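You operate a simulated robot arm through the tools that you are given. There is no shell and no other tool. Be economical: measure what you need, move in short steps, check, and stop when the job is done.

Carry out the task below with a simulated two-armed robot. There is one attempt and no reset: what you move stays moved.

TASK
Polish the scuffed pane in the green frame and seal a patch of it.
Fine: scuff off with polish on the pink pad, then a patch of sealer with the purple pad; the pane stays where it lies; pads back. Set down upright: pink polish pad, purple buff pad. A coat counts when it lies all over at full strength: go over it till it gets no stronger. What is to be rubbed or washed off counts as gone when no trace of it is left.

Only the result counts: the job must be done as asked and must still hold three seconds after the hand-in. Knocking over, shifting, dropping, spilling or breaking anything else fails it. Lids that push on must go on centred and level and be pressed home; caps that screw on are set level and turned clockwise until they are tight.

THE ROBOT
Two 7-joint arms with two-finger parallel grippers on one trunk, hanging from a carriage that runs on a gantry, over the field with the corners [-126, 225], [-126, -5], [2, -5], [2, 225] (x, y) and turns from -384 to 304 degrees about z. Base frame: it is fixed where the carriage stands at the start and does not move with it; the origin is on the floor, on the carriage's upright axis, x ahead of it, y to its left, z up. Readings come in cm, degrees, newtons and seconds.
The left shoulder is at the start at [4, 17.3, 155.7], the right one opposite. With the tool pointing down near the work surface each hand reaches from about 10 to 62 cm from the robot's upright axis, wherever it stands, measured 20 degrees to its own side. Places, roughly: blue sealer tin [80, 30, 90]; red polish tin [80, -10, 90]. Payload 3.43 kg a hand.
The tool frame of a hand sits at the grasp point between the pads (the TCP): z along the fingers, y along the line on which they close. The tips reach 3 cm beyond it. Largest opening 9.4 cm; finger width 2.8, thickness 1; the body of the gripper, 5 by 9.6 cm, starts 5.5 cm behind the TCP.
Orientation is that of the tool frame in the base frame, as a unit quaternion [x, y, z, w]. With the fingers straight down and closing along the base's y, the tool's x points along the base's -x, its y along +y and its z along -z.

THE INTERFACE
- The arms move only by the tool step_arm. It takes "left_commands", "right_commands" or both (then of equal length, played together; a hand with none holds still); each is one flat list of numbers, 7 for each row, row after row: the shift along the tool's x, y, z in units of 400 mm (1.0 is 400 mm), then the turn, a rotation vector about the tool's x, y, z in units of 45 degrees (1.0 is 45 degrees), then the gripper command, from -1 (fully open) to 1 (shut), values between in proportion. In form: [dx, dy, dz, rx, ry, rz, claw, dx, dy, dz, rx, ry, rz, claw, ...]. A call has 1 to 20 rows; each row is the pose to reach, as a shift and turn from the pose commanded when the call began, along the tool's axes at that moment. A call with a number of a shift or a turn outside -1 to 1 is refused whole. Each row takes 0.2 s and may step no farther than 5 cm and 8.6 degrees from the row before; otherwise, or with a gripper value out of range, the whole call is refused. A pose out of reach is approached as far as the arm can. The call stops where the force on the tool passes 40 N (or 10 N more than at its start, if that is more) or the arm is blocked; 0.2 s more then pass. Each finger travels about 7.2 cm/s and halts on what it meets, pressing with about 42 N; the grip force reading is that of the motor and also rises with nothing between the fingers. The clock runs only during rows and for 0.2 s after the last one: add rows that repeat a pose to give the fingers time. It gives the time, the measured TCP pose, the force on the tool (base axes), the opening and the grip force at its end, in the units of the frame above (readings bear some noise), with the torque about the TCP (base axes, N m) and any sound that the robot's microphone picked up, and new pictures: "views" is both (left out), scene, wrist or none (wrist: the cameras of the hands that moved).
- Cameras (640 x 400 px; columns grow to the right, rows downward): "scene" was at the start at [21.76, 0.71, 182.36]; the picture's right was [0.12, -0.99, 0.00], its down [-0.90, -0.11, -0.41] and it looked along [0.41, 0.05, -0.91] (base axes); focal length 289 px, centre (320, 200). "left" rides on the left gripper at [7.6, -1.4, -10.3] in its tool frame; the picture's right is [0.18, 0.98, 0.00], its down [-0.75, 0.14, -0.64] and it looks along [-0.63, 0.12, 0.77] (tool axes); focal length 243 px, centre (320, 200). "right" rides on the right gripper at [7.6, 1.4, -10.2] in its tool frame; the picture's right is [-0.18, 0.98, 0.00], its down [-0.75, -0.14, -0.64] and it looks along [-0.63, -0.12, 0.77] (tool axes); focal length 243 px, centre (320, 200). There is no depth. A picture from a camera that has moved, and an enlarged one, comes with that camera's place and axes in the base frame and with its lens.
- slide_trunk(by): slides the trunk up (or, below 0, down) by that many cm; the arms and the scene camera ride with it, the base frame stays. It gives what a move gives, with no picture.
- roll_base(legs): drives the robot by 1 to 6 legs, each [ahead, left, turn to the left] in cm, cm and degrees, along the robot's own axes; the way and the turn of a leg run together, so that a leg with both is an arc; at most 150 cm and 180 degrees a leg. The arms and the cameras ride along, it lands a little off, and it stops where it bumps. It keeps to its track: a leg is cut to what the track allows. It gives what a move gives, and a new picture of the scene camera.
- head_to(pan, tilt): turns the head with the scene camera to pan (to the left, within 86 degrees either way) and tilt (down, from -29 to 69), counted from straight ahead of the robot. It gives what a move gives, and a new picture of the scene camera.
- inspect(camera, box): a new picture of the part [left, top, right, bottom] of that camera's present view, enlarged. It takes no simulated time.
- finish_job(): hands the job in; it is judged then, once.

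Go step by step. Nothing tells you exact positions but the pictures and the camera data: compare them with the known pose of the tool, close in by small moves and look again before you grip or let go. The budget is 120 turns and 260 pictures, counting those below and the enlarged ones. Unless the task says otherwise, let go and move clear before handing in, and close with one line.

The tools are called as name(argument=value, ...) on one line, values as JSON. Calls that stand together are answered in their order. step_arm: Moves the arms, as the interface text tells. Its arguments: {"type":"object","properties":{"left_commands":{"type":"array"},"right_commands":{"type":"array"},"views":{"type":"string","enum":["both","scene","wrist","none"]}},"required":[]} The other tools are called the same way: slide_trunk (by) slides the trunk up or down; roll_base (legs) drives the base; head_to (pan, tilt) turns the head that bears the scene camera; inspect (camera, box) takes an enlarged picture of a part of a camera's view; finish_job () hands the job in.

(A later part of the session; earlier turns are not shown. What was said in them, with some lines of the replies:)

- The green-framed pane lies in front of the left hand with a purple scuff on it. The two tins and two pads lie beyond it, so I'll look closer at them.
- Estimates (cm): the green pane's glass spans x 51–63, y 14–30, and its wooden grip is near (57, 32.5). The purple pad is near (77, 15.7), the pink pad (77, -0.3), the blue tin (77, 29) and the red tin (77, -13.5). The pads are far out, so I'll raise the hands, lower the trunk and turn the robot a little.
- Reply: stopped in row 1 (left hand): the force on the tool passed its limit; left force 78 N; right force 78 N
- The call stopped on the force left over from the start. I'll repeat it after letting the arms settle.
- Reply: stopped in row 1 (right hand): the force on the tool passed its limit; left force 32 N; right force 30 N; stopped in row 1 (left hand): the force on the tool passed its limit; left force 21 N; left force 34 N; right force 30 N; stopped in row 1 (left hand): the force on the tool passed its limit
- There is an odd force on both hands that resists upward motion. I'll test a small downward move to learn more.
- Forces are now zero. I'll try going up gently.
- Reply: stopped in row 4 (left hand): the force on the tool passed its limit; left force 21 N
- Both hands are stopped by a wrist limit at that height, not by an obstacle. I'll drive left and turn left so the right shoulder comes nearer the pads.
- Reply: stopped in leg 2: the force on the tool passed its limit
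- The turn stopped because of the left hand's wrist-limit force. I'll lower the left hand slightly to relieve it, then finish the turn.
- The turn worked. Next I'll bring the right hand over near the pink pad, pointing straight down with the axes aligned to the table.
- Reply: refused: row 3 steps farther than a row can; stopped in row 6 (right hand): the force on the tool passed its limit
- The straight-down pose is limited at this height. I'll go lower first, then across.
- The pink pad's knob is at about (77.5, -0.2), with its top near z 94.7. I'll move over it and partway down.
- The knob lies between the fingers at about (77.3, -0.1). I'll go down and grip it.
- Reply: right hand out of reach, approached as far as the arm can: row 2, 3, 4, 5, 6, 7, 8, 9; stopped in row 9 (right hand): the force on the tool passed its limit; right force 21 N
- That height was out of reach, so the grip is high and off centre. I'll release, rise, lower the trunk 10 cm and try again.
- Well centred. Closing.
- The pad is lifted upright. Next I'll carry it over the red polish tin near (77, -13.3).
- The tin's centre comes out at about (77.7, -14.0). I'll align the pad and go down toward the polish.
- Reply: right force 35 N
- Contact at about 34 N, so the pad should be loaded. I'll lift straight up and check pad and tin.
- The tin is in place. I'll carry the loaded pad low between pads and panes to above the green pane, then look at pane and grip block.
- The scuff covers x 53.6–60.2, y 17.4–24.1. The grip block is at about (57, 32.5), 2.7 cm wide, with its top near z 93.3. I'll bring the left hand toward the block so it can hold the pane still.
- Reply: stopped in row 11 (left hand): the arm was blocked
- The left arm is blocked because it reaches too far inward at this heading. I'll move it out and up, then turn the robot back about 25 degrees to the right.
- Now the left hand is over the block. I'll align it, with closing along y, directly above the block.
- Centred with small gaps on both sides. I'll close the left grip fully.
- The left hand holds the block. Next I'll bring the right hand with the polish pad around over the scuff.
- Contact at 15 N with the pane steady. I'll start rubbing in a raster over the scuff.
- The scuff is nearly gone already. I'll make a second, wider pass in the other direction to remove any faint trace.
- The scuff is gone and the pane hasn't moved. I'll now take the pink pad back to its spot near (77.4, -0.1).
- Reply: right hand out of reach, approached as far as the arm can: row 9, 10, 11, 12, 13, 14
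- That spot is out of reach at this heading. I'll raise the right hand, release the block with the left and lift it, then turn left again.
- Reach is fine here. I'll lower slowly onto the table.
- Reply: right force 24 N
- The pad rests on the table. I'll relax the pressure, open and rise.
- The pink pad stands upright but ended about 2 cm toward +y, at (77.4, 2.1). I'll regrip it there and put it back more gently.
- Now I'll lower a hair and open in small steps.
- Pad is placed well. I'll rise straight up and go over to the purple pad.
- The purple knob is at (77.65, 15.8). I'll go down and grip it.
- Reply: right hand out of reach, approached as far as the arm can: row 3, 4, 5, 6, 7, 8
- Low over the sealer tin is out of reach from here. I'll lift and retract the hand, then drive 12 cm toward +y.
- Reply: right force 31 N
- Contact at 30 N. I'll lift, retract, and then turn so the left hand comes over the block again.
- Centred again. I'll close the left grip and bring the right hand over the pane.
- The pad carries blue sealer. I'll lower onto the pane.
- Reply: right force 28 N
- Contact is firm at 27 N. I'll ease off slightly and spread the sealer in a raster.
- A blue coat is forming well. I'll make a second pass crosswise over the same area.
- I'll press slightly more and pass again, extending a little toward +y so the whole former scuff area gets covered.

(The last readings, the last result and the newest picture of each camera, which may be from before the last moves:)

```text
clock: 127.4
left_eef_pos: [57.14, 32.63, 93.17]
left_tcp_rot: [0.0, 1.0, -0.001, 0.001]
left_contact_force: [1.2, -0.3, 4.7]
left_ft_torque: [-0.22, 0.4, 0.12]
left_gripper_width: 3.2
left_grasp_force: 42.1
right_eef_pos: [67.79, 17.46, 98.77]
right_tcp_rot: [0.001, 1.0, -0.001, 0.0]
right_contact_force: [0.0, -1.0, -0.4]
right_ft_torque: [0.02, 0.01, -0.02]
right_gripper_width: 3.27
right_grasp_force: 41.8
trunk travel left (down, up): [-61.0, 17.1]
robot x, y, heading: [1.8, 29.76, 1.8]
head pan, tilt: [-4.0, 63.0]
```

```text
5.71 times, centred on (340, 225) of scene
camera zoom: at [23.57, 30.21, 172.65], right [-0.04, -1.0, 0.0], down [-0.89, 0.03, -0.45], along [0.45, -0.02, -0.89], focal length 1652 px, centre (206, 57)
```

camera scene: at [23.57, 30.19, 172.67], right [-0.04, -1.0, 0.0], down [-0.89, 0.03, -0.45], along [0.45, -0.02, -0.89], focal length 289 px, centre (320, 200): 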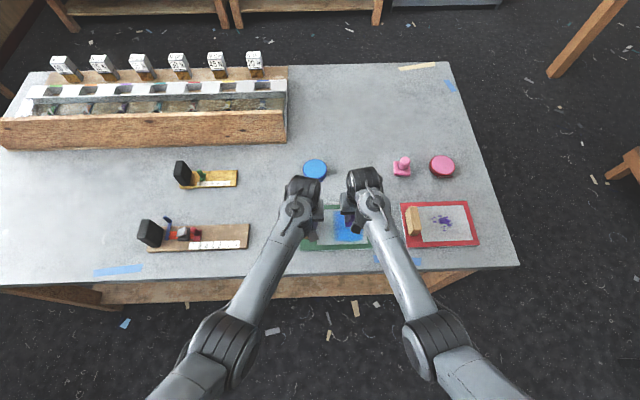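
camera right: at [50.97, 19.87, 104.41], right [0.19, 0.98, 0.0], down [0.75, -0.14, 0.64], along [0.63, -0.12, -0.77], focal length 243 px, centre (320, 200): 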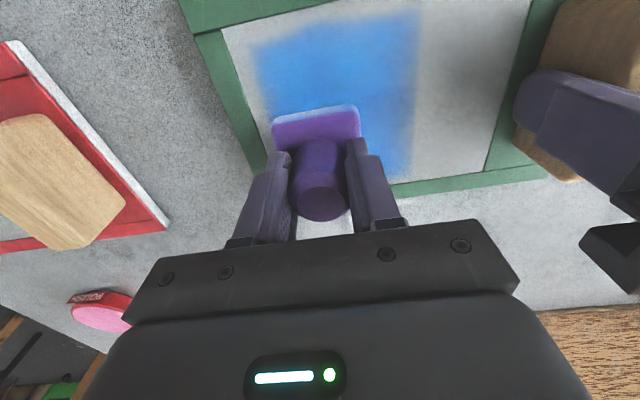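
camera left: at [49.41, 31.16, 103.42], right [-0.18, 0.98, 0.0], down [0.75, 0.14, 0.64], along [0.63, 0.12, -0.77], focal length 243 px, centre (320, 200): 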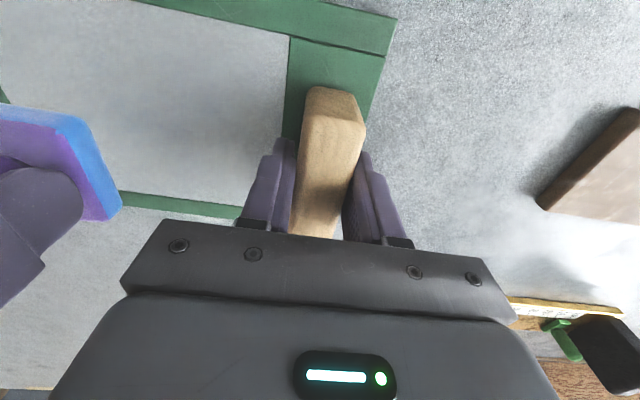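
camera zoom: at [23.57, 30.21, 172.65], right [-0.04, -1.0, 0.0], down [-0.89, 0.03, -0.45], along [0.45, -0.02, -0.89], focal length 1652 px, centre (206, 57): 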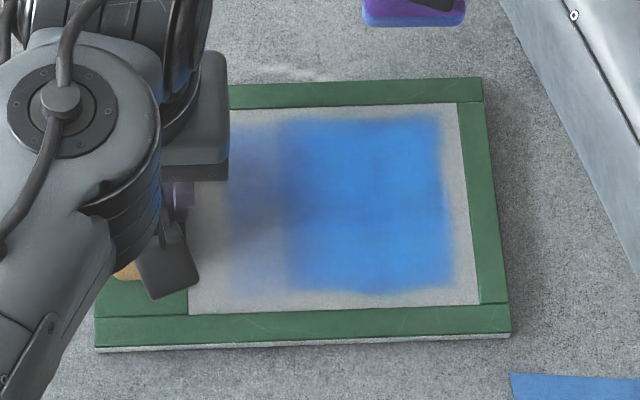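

The core is solid blue, but the strip toward +y is faint. I'll look closer with both wrist cameras.

inspect(camera="left", box=[0, 0, 320, 200])

inspect(camera="right", box=[220, 0, 540, 200])

```text
2.00 times, centred on (160, 100) of left
camera zoom: at [49.51, 31.16, 103.44], right [-0.18, 0.98, 0.0], down [0.75, 0.14, 0.64], along [0.63, 0.12, -0.77], focal length 485 px, centre (640, 400)
```

zoom: 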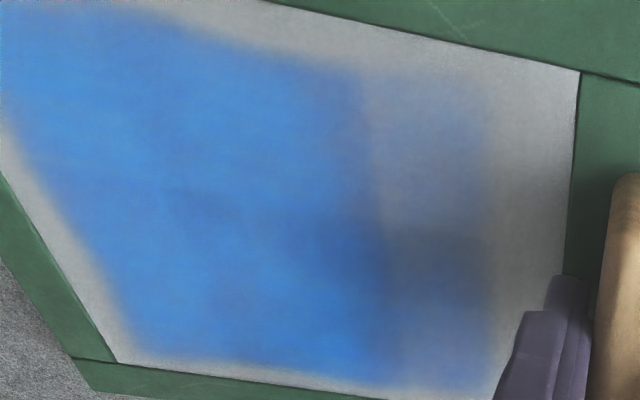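

```text
2.00 times, centred on (380, 100) of right
camera zoom: at [60.24, 18.7, 109.06], right [0.19, 0.98, 0.0], down [0.75, -0.14, 0.64], along [0.63, -0.12, -0.77], focal length 485 px, centre (200, 400)
```

zoom: 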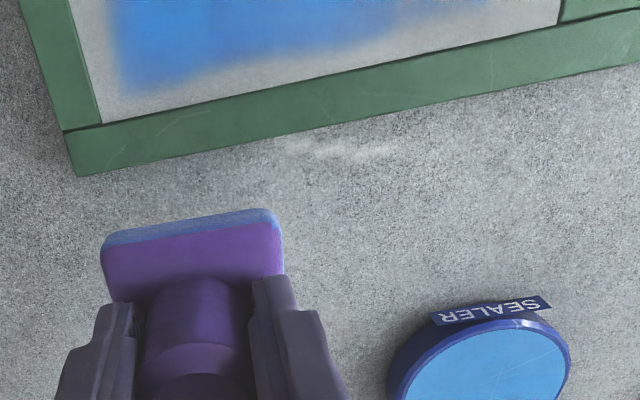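

The strip's faintness comes from low pressure on those strokes. I'll go back, press to about 15–20 N and work the strip over.

step_arm(right_commands=[0.08, 0.06, 0, 0, 0, 0, 1, 0.16, 0.11, 0, 0, 0, 0, 1, 0.2, 0.124, 0.02, 0, 0, 0, 1, 0.2, 0.124, 0.08, 0, 0, 0, 1, 0.2, 0.124, 0.115, 0, 0, 0, 1, 0.2, 0.124, 0.122, 0, 0, 0, 1, 0.2, 0.124, 0.122, 0, 0, 0, 1], views="none")

```text
clock: 129.0
left_eef_pos: [57.11, 32.72, 93.21]
left_tcp_rot: [0.0, 1.0, 0.0, 0.0]
left_contact_force: [-2.1, 1.8, 3.5]
left_ft_torque: [0.0, -0.19, -0.04]
left_gripper_width: 3.19
left_grasp_force: 42.3
right_eef_pos: [59.6, 22.52, 93.95]
right_tcp_rot: [0.0, 1.0, 0.0, 0.0]
right_contact_force: [-3.1, -0.6, 12.1]
right_ft_torque: [-0.09, 0.35, 0.02]
right_gripper_width: 3.27
right_grasp_force: 41.9
trunk travel left (down, up): [-61.0, 17.1]
robot x, y, heading: [1.54, 29.87, 1.7]
head pan, tilt: [-4.0, 63.0]
```

step_arm(right_commands=[0.05, 0, 0.003, 0, 0, 0, 1, 0.1, 0, 0.003, 0, 0, 0, 1, 0.05, 0, 0.003, 0, 0, 0, 1, 0, 0, 0.003, 0, 0, 0, 1, 0.05, 0, 0.003, 0, 0, 0, 1, 0.1, 0, 0.004, 0, 0, 0, 1, 0.1, -0.015, 0.004, 0, 0, 0, 1, 0.05, -0.015, 0.004, 0, 0, 0, 1, 0, -0.015, 0.004, 0, 0, 0, 1, 0.05, -0.015, 0.004, 0, 0, 0, 1, 0.1, -0.015, 0.004, 0, 0, 0, 1, 0.1, -0.035, 0.004, 0, 0, 0, 1, 0.05, -0.035, 0.004, 0, 0, 0, 1, 0, -0.035, 0.004, 0, 0, 0, 1, 0, 0, 0.005, 0, 0, 0, 1, 0.05, 0, 0.005, 0, 0, 0, 1, 0.1, 0, 0.005, 0, 0, 0, 1, 0.05, -0.02, 0.005, 0, 0, 0, 1, 0, 0, 0.005, 0, 0, 0, 1, 0, -0.03, 0.005, 0, 0, 0, 1], views="none")

inspect(camera="left", box=[0, 0, 320, 200])

inspect(camera="scene", box=[290, 190, 390, 260])

```text
clock: 133.2
left_eef_pos: [57.1, 32.63, 93.16]
left_tcp_rot: [0.002, 1.0, 0.0, 0.0]
left_contact_force: [-0.1, -4.7, -9.5]
left_ft_torque: [0.2, -0.34, 0.22]
left_gripper_width: 3.18
left_grasp_force: 41.5
right_eef_pos: [59.68, 21.37, 93.84]
right_tcp_rot: [-0.001, 1.0, 0.0, 0.003]
right_contact_force: [1.4, 7.7, 22.0]
right_ft_torque: [0.19, 0.15, -0.05]
right_gripper_width: 3.31
right_grasp_force: 41.8
trunk travel left (down, up): [-61.0, 17.1]
robot x, y, heading: [1.51, 29.67, 1.9]
head pan, tilt: [-4.0, 63.0]
```

```text
2.00 times, centred on (160, 100) of left
camera zoom: at [49.49, 31.13, 103.46], right [-0.18, 0.98, 0.0], down [0.75, 0.14, 0.64], along [0.63, 0.12, -0.77], focal length 485 px, centre (640, 400)
```

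zoom: 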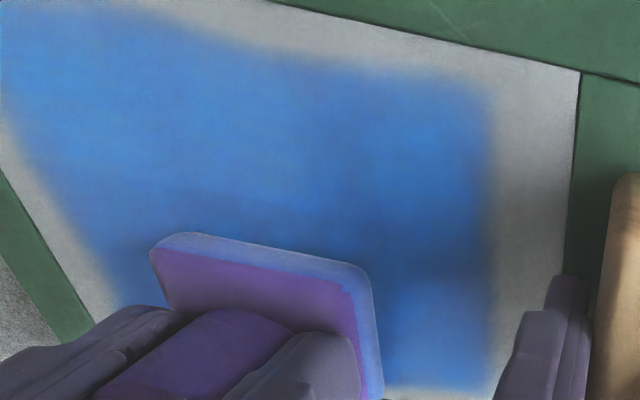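

```text
5.71 times, centred on (340, 225) of scene
camera zoom: at [23.58, 30.24, 172.65], right [-0.04, -1.0, 0.0], down [-0.89, 0.03, -0.45], along [0.45, -0.02, -0.89], focal length 1652 px, centre (206, 57)
```

zoom: 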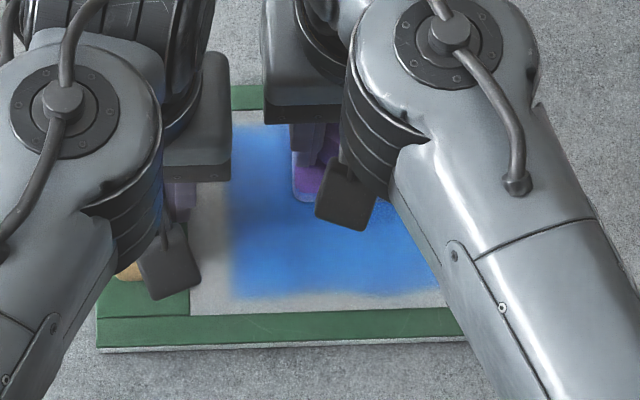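

The strip is now strong too. I'll make one last full pass at this pressure over the whole patch.

step_arm(right_commands=[0.05, 0.0, -0.002, 0, 0, 0, 1, 0.1, 0.03, -0.002, 0, 0, 0, 1, 0.1, -0.01, -0.002, 0, 0, 0, 1, 0.1, -0.05, -0.002, 0, 0, 0, 1, 0.1, -0.095, -0.002, 0, 0, 0, 1, 0.075, -0.095, -0.002, 0, 0, 0, 1, 0.075, -0.05, -0.002, 0, 0, 0, 1, 0.075, -0.01, -0.002, 0, 0, 0, 1, 0.075, 0.03, -0.002, 0, 0, 0, 1, 0.05, 0.03, -0.002, 0, 0, 0, 1, 0.05, -0.01, -0.002, 0, 0, 0, 1, 0.05, -0.05, -0.002, 0, 0, 0, 1, 0.05, -0.095, -0.002, 0, 0, 0, 1, 0.025, -0.095, -0.002, 0, 0, 0, 1, 0.025, -0.05, -0.002, 0, 0, 0, 1, 0.025, -0.01, -0.002, 0, 0, 0, 1, 0.025, 0.03, -0.002, 0, 0, 0, 1, 0, 0.03, -0.002, 0, 0, 0, 1, 0, -0.01, -0.002, 0, 0, 0, 1, 0, -0.05, -0.002, 0, 0, 0, 1], views="none")

step_arm(right_commands=[0, -0.045, 0, 0, 0, 0, 1, 0.05, -0.045, 0, 0, 0, 0, 1, 0.1, -0.045, 0, 0, 0, 0, 1, 0.1, -0.02, 0, 0, 0, 0, 1, 0.05, -0.02, 0, 0, 0, 0, 1, 0, -0.02, 0, 0, 0, 0, 1, 0, 0.02, 0, 0, 0, 0, 1, 0.05, 0.02, 0, 0, 0, 0, 1, 0.1, 0.02, 0, 0, 0, 0, 1, 0.1, 0.06, 0, 0, 0, 0, 1, 0.05, 0.06, 0, 0, 0, 0, 1, 0, 0.06, 0, 0, 0, 0, 1, 0, 0.03, 0, 0, 0, 0, 1, 0, 0, 0, 0, 0, 0, 1, 0, 0, -0.05, 0, 0, 0, 1, 0, 0, -0.12, 0, 0, 0, 1, -0.1, 0, -0.13, 0, 0, 0, 1, -0.19, 0, -0.13, 0, 0, 0, 1, -0.21, 0, -0.13, 0, 0, 0, 1], views="none")

inspect(camera="left", box=[0, 0, 320, 200])

inspect(camera="scene", box=[290, 190, 390, 260])

```text
clock: 137.4
left_eef_pos: [57.04, 32.79, 93.11]
left_tcp_rot: [0.0, 1.0, 0.001, 0.0]
left_contact_force: [-0.8, -2.2, -3.4]
left_ft_torque: [-0.03, -0.11, 0.06]
left_gripper_width: 3.18
left_grasp_force: 41.7
right_eef_pos: [59.54, 19.34, 93.83]
right_tcp_rot: [0.0, 1.0, 0.0, 0.0]
right_contact_force: [1.3, 3.1, 10.2]
right_ft_torque: [0.08, -0.03, -0.04]
right_gripper_width: 3.29
right_grasp_force: 42.1
trunk travel left (down, up): [-61.0, 17.1]
robot x, y, heading: [1.16, 29.82, 2.0]
head pan, tilt: [-4.0, 63.0]
```

```text
clock: 141.4
left_eef_pos: [57.17, 32.74, 93.1]
left_tcp_rot: [0.0, 1.0, 0.0, 0.0]
left_contact_force: [1.6, -0.5, 2.4]
left_ft_torque: [0.01, 0.11, 0.05]
left_gripper_width: 3.19
left_grasp_force: 42.1
right_eef_pos: [67.98, 19.3, 99.14]
right_tcp_rot: [0.0, 1.0, 0.0, -0.001]
right_contact_force: [0.3, -0.1, -0.6]
right_ft_torque: [0.01, 0.03, 0.02]
right_gripper_width: 3.24
right_grasp_force: 41.7
trunk travel left (down, up): [-61.0, 17.1]
robot x, y, heading: [1.35, 29.71, 2.1]
head pan, tilt: [-4.0, 63.0]
```

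```text
2.00 times, centred on (160, 100) of left
camera zoom: at [49.47, 31.16, 103.46], right [-0.18, 0.98, 0.0], down [0.75, 0.14, 0.64], along [0.63, 0.12, -0.77], focal length 485 px, centre (640, 400)
```

zoom: 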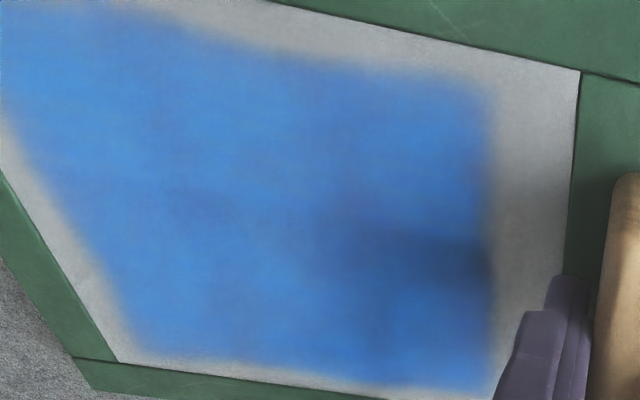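

```text
5.71 times, centred on (340, 225) of scene
camera zoom: at [23.54, 30.22, 172.65], right [-0.04, -1.0, 0.0], down [-0.89, 0.03, -0.45], along [0.45, -0.02, -0.89], focal length 1652 px, centre (206, 57)
```

zoom: 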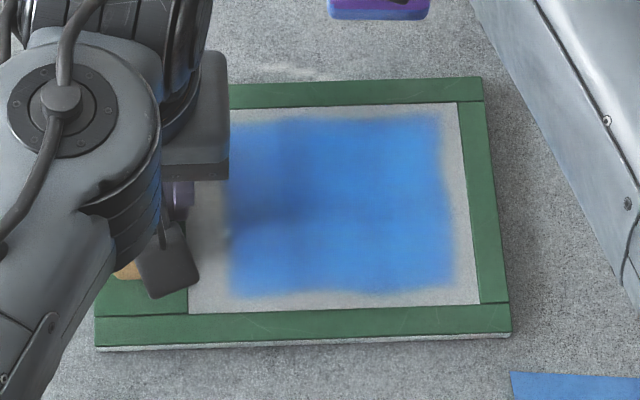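

The patch is uniform and full. I'll release the block, lift the left hand, swing the right hand aside, and turn back toward the pad's place.

step_arm(left_commands=[0, 0, 0, 0, 0, 0, 0.4, 0, 0, 0, 0, 0, 0, 0.2, 0, 0, 0, 0, 0, 0, 0, 0, 0, 0, 0, 0, 0, -0.2, 0, 0, -0.03, 0, 0, 0, -0.2, 0, 0, -0.08, 0, 0, 0, -0.2, 0, 0, -0.13, 0, 0, 0, -0.3, 0, 0, -0.167, 0, 0, 0, -0.6, 0, 0, -0.167, 0, 0, 0, -1, 0, 0, -0.167, 0, 0, 0, -1], right_commands=[0.01, -0.02, -0.01, 0, 0, 0.05, 1, 0.03, -0.06, -0.03, 0, 0, 0.14, 1, 0.055, -0.11, -0.03, 0, 0, 0.25, 1, 0.085, -0.16, -0.03, 0, 0, 0.36, 1, 0.11, -0.21, -0.03, 0, 0, 0.47, 1, 0.135, -0.26, -0.03, 0, 0, 0.58, 1, 0.16, -0.305, -0.03, 0, 0, 0.69, 1, 0.18, -0.34, -0.03, 0, 0, 0.78, 1, 0.185, -0.35, -0.03, 0, 0, 0.805, 1, 0.185, -0.35, -0.03, 0, 0, 0.805, 1], views="none")

roll_base(legs=[[0, 0, 36]])

```text
clock: 143.6
left_eef_pos: [56.98, 32.65, 99.74]
left_tcp_rot: [0.0, 1.0, 0.001, 0.0]
left_contact_force: [0.7, 0.2, -0.3]
left_ft_torque: [-0.03, -0.03, -0.01]
left_gripper_width: 9.41
left_grasp_force: 0.1
right_eef_pos: [60.51, 5.18, 100.32]
right_tcp_rot: [0.311, 0.95, -0.001, -0.001]
right_contact_force: [0.0, -0.2, -1.0]
right_ft_torque: [-0.02, 0.01, 0.02]
right_gripper_width: 3.27
right_grasp_force: 42.2
trunk travel left (down, up): [-61.0, 17.1]
robot x, y, heading: [1.56, 30.04, 2.1]
head pan, tilt: [-4.0, 63.0]
```

```text
clock: 145.7
left_eef_pos: [44.7, 64.96, 99.61]
left_tcp_rot: [-0.311, 0.951, -0.001, 0.0]
left_contact_force: [0.2, 0.5, -0.2]
left_ft_torque: [0.06, 0.02, -0.02]
left_gripper_width: 9.4
left_grasp_force: 0.2
right_eef_pos: [63.66, 45.01, 100.32]
right_tcp_rot: [0.001, 1.0, 0.0, -0.001]
right_contact_force: [0.2, -0.2, -0.8]
right_ft_torque: [0.0, 0.0, 0.01]
right_gripper_width: 3.23
right_grasp_force: 42.1
trunk travel left (down, up): [-61.0, 17.1]
robot x, y, heading: [1.34, 29.41, 38.0]
head pan, tilt: [-4.0, 63.0]
camera scene: at [19.04, 43.33, 172.64], right [0.56, -0.83, 0.0], down [-0.74, -0.5, -0.45], along [0.38, 0.25, -0.89], focal length 289 px, centre (320, 200)
```

scene: 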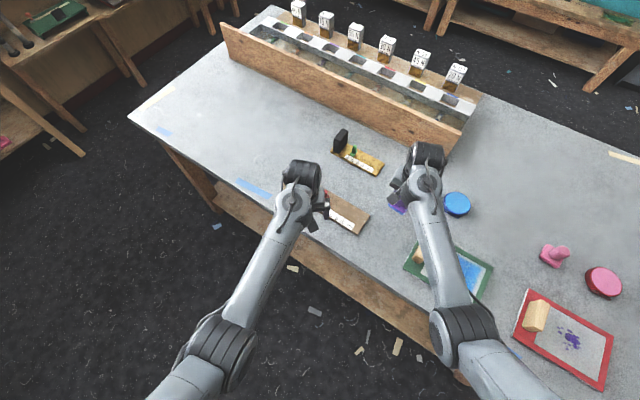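

step_arm(right_commands=[-0.03, -0.03, 0, 0, 0, 0, 1, -0.07, -0.1, 0, 0, 0, 0, 1, -0.09, -0.2, 0, 0, 0, 0, 1, -0.09, -0.31, 0, 0, 0, 0, 1, -0.09, -0.42, 0, 0, 0, 0, 1, -0.09, -0.53, 0, 0, 0, 0, 1, -0.09, -0.64, 0, 0, 0, 0, 1, -0.1, -0.72, 0, 0, 0, 0, 1, -0.15, -0.73, 0, 0, 0, 0, 1, -0.25, -0.73, 0, 0, 0, 0, 1, -0.33, -0.73, 0, 0, 0, 0, 1, -0.35, -0.73, 0.02, 0, 0, 0, 1, -0.35, -0.73, 0.08, 0, 0, 0, 1, -0.35, -0.73, 0.13, 0, 0, 0, 1, -0.35, -0.73, 0.15, 0, 0, 0, 1, -0.35, -0.73, 0.15, 0, 0, 0, 1], views="wrist")

```text
clock: 149.1
left_eef_pos: [44.75, 64.96, 99.69]
left_tcp_rot: [-0.312, 0.95, 0.001, 0.0]
left_contact_force: [-0.2, 0.7, 0.5]
left_ft_torque: [-0.04, -0.01, 0.0]
left_gripper_width: 9.41
left_grasp_force: 0.0
right_eef_pos: [77.68, 15.65, 94.27]
right_tcp_rot: [0.001, 1.0, 0.0, 0.0]
right_contact_force: [0.6, 0.7, -0.8]
right_ft_torque: [0.04, 0.0, -0.03]
right_gripper_width: 3.23
right_grasp_force: 42.1
trunk travel left (down, up): [-61.0, 17.1]
robot x, y, heading: [1.58, 29.9, 38.2]
head pan, tilt: [-4.0, 63.0]
camera right: at [70.1, 17.01, 104.47], right [0.19, 0.98, 0.0], down [0.75, -0.14, 0.64], along [0.63, -0.12, -0.77], focal length 243 px, centre (320, 200)
```

right: 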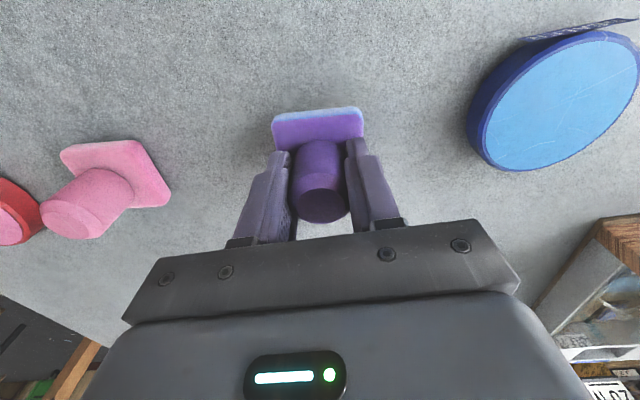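

Over its original spot. I'll lower to the table in fine steps.

step_arm(right_commands=[0, 0.003, 0.01, 0, 0, 0, 1, 0, 0.003, 0.02, 0, 0, 0, 1, 0, 0.003, 0.028, 0, 0, 0, 1, 0, 0.003, 0.032, 0, 0, 0, 1, 0, 0.003, 0.032, 0, 0, 0, 1], views="none")

```text
clock: 150.3
left_eef_pos: [44.74, 64.98, 99.73]
left_tcp_rot: [-0.31, 0.951, 0.0, 0.0]
left_contact_force: [-0.4, -0.6, -0.4]
left_ft_torque: [0.0, -0.01, 0.02]
left_gripper_width: 9.39
left_grasp_force: 0.1
right_eef_pos: [77.61, 15.77, 92.88]
right_tcp_rot: [0.0, 1.0, 0.0, -0.001]
right_contact_force: [-0.1, 0.7, -1.4]
right_ft_torque: [-0.02, 0.01, 0.02]
right_gripper_width: 3.27
right_grasp_force: 41.5
trunk travel left (down, up): [-61.0, 17.1]
robot x, y, heading: [1.68, 29.89, 38.1]
head pan, tilt: [-4.0, 63.0]
```

step_arm(right_commands=[0, 0, 0.002, 0, 0, 0, 1, 0, 0, 0.004, 0, 0, 0, 1, 0, 0, 0.006, 0, 0, 0, 1, 0, 0, 0.006, 0, 0, 0, 1], views="none")

```text
clock: 151.3
left_eef_pos: [44.81, 64.92, 99.78]
left_tcp_rot: [-0.311, 0.95, 0.0, 0.0]
left_contact_force: [-0.9, -0.5, -0.3]
left_ft_torque: [-0.02, -0.01, 0.0]
left_gripper_width: 9.41
left_grasp_force: 0.1
right_eef_pos: [77.68, 15.85, 92.75]
right_tcp_rot: [0.002, 1.0, -0.001, 0.0]
right_contact_force: [-2.0, -0.5, 8.1]
right_ft_torque: [0.13, 0.25, 0.1]
right_gripper_width: 3.26
right_grasp_force: 42.0
trunk travel left (down, up): [-61.0, 17.1]
robot x, y, heading: [1.39, 29.99, 38.0]
head pan, tilt: [-4.0, 63.0]
```

Light contact at 8 N. I'll open in small steps.

step_arm(right_commands=[0, 0, -0.001, 0, 0, 0, 0.6, 0, 0, -0.001, 0, 0, 0, 0.4, 0, 0, -0.001, 0, 0, 0, 0.3, 0, 0, -0.001, 0, 0, 0, 0.25, 0, 0, -0.001, 0, 0, 0, 0.2, 0, 0, -0.001, 0, 0, 0, 0.1, 0, 0, -0.001, 0, 0, 0, 0, 0, 0, -0.001, 0, 0, 0, 0, 0, 0, -0.005, 0, 0, 0, 0], views="wrist")

inspect(camera="right", box=[220, 60, 420, 240])

```text
clock: 153.3
left_eef_pos: [44.75, 65.04, 99.8]
left_tcp_rot: [-0.311, 0.95, 0.0, 0.0]
left_contact_force: [0.5, 0.0, -0.2]
left_ft_torque: [-0.04, -0.01, -0.01]
left_gripper_width: 9.37
left_grasp_force: 0.0
right_eef_pos: [77.57, 15.85, 92.85]
right_tcp_rot: [0.001, 1.0, 0.0, -0.002]
right_contact_force: [0.4, 0.8, 0.5]
right_ft_torque: [-0.02, 0.01, 0.01]
right_gripper_width: 4.68
right_grasp_force: 0.0
trunk travel left (down, up): [-61.0, 17.1]
robot x, y, heading: [1.43, 29.87, 38.1]
head pan, tilt: [-4.0, 63.0]
camera right: at [70.08, 17.16, 103.1], right [0.19, 0.98, 0.0], down [0.75, -0.14, 0.64], along [0.63, -0.12, -0.77], focal length 243 px, centre (320, 200)
```

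right: 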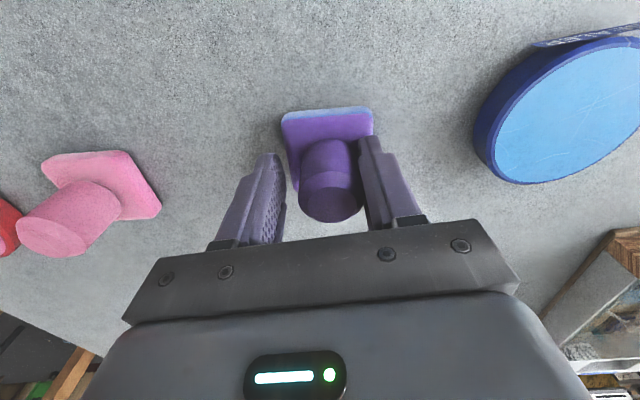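

```text
2.22 times, centred on (320, 150) of right
camera zoom: at [70.08, 17.16, 103.1], right [0.19, 0.98, 0.0], down [0.75, -0.14, 0.64], along [0.63, -0.12, -0.77], focal length 539 px, centre (320, 311)
```

zoom: 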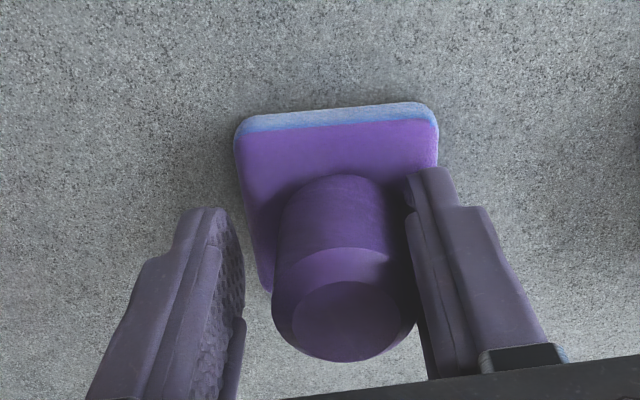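

The fingertips were touching the base and dragged it about 0.6 cm. I'll raise 0.4 cm, close gently to re-centre it, and open again clear of the base.

step_arm(right_commands=[0, 0, -0.006, 0, 0, 0, 0, 0, 0, -0.012, 0, 0, 0, 0.05, 0, 0, -0.012, 0, 0, 0, 0.15, 0, 0, -0.012, 0, 0, 0, 0.22, 0, 0, -0.012, 0, 0, 0, 0.28, 0, 0, -0.012, 0, 0, 0, 0.28, 0, 0, -0.012, 0, 0, 0, 0.2, 0, 0, -0.012, 0, 0, 0, 0.1, 0, 0, -0.012, 0, 0, 0, 0, 0, 0, -0.012, 0, 0, 0, 0], views="wrist")

inspect(camera="right", box=[220, 60, 420, 240])

```text
clock: 155.5
left_eef_pos: [44.72, 64.9, 99.71]
left_tcp_rot: [-0.311, 0.95, 0.0, 0.0]
left_contact_force: [0.3, -1.0, 0.5]
left_ft_torque: [-0.01, -0.02, 0.06]
left_gripper_width: 9.43
left_grasp_force: 0.1
right_eef_pos: [77.53, 15.74, 93.41]
right_tcp_rot: [0.001, 1.0, 0.0, -0.001]
right_contact_force: [-0.2, -0.1, -0.2]
right_ft_torque: [-0.01, 0.0, -0.01]
right_gripper_width: 4.7
right_grasp_force: 0.0
trunk travel left (down, up): [-61.0, 17.1]
robot x, y, heading: [1.84, 29.82, 38.3]
head pan, tilt: [-4.0, 63.0]
camera right: at [70.11, 17.14, 103.6], right [0.19, 0.98, 0.0], down [0.75, -0.14, 0.64], along [0.63, -0.12, -0.77], focal length 243 px, centre (320, 200)
```

right: 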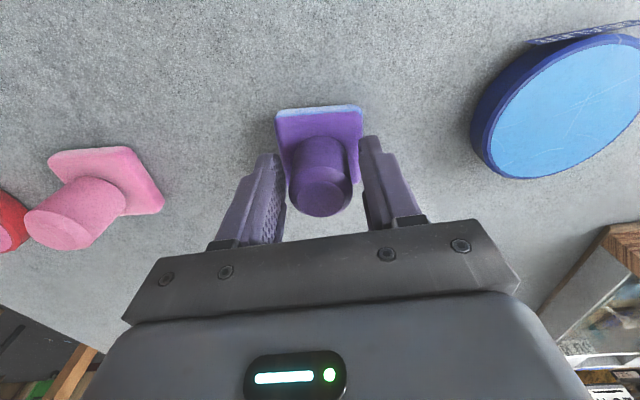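

```text
2.22 times, centred on (320, 150) of right
camera zoom: at [70.11, 17.14, 103.6], right [0.19, 0.98, 0.0], down [0.75, -0.14, 0.64], along [0.63, -0.12, -0.77], focal length 539 px, centre (320, 311)
```

zoom: 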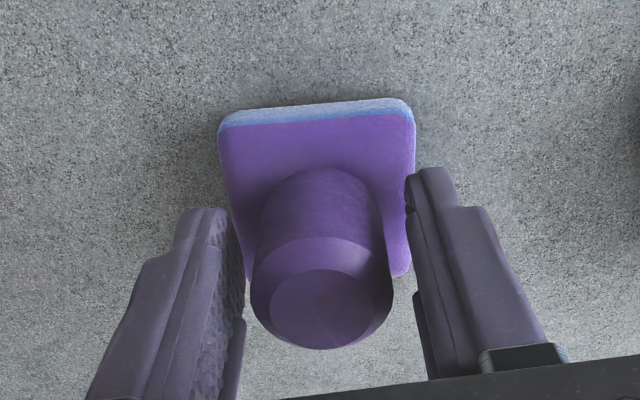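

Centred and free now. I'll rise straight, open and back away, then check everything.

step_arm(right_commands=[0, 0, -0.03, 0, 0, 0, 0, 0, 0, -0.08, 0, 0, 0, 0, 0, 0, -0.14, 0, 0, 0, 0, 0, 0, -0.17, 0, 0, 0, -0.3, 0.08, 0.05, -0.17, 0, 0, 0, -0.6, 0.16, 0.13, -0.17, 0, 0, 0, -1, 0.24, 0.2, -0.17, 0, 0, 0, -1, 0.3, 0.3, -0.17, 0, 0, 0, -1, 0.3, 0.41, -0.17, 0, 0, 0, -1, 0.3, 0.52, -0.17, 0, 0, 0, -1, 0.3, 0.62, -0.17, 0, 0, 0, -1, 0.3, 0.7, -0.17, 0, 0, 0, -1, 0.3, 0.7, -0.17, 0, 0, 0, -1], views="scene")

head_to(pan=-50, tilt=55)

inspect(camera="scene", box=[200, 120, 480, 295])

```text
clock: 158.3
left_eef_pos: [44.72, 64.89, 99.72]
left_tcp_rot: [-0.311, 0.95, 0.0, 0.0]
left_contact_force: [0.1, 0.0, 0.6]
left_ft_torque: [0.01, 0.01, 0.03]
left_gripper_width: 9.39
left_grasp_force: 0.1
right_eef_pos: [65.59, 43.78, 100.11]
right_tcp_rot: [0.001, 1.0, 0.0, -0.001]
right_contact_force: [-1.2, 0.4, -0.5]
right_ft_torque: [-0.01, -0.01, -0.01]
right_gripper_width: 9.37
right_grasp_force: 0.0
trunk travel left (down, up): [-61.0, 17.1]
robot x, y, heading: [1.38, 29.73, 38.1]
head pan, tilt: [-4.0, 63.0]
camera scene: at [19.05, 43.31, 172.64], right [0.56, -0.83, 0.0], down [-0.74, -0.5, -0.45], along [0.38, 0.25, -0.89], focal length 289 px, centre (320, 200)
```

scene: 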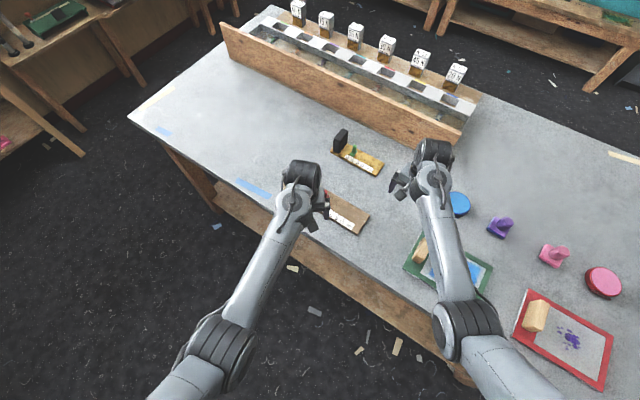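

```text
clock: 159.5
left_eef_pos: [44.75, 65.05, 99.78]
left_tcp_rot: [-0.311, 0.95, 0.0, 0.0]
left_contact_force: [0.4, 0.4, 0.1]
left_ft_torque: [-0.04, 0.0, 0.0]
left_gripper_width: 9.41
left_grasp_force: 0.0
right_eef_pos: [65.54, 43.84, 100.3]
right_tcp_rot: [0.001, 1.0, 0.0, -0.001]
right_contact_force: [-0.4, 0.3, 0.6]
right_ft_torque: [0.03, 0.01, -0.01]
right_gripper_width: 9.41
right_grasp_force: 0.0
trunk travel left (down, up): [-61.0, 17.1]
robot x, y, heading: [1.33, 29.94, 37.8]
head pan, tilt: [-50.0, 55.0]
camera scene: at [20.87, 38.3, 173.59], right [-0.21, -0.98, 0.0], down [-0.8, 0.17, -0.57], along [0.56, -0.12, -0.82], focal length 289 px, centre (320, 200)
```

scene: 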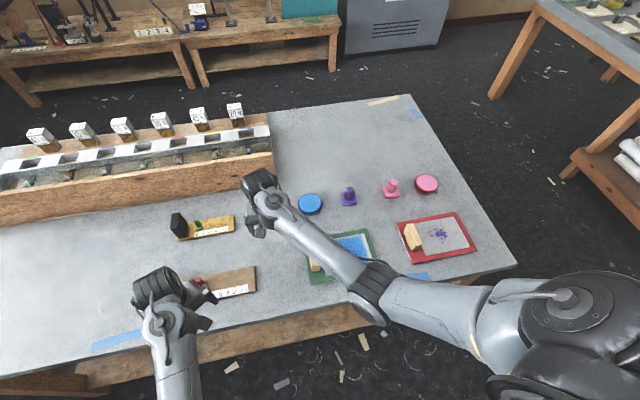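

```text
2.29 times, centred on (340, 208) of scene
camera zoom: at [20.87, 38.3, 173.59], right [-0.21, -0.98, 0.0], down [-0.8, 0.17, -0.57], along [0.56, -0.12, -0.82], focal length 661 px, centre (274, 183)
```

zoom: 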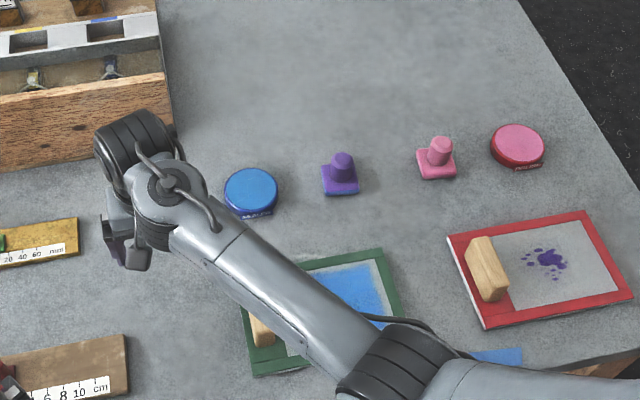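

inspect(camera="scene", box=[300, 220, 390, 290])

inspect(camera="right", box=[0, 0, 320, 200])

```text
5.71 times, centred on (345, 255) of scene
camera zoom: at [20.87, 38.3, 173.59], right [-0.21, -0.98, 0.0], down [-0.8, 0.17, -0.57], along [0.56, -0.12, -0.82], focal length 1652 px, centre (177, -114)
```

zoom: 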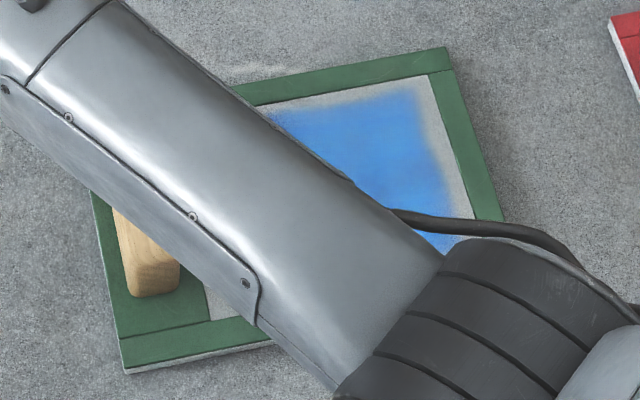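

```text
2.00 times, centred on (160, 100) of right
camera zoom: at [58.09, 45.16, 110.36], right [0.19, 0.98, 0.0], down [0.75, -0.14, 0.64], along [0.63, -0.12, -0.77], focal length 485 px, centre (640, 400)
```

zoom: 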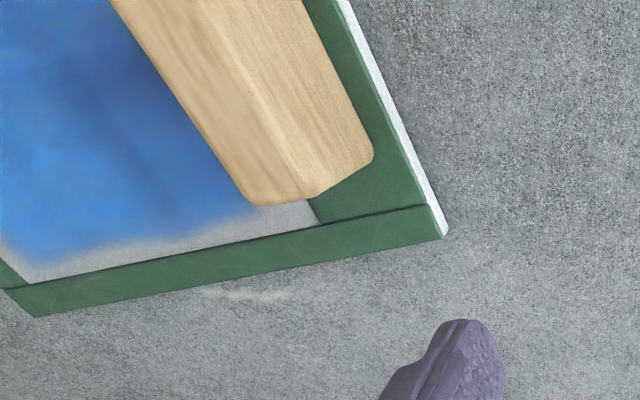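

The scuff is gone, the patch has an even coat, both pads stand upright in their places, and both hands are clear. I'm handing the job in.

finish_job()

```text
The job is handed in.
```

The pane in the green frame is polished with no scuff left. An even patch of sealer covers where it was, the pane hasn't moved, and both pads stand upright back at their places.
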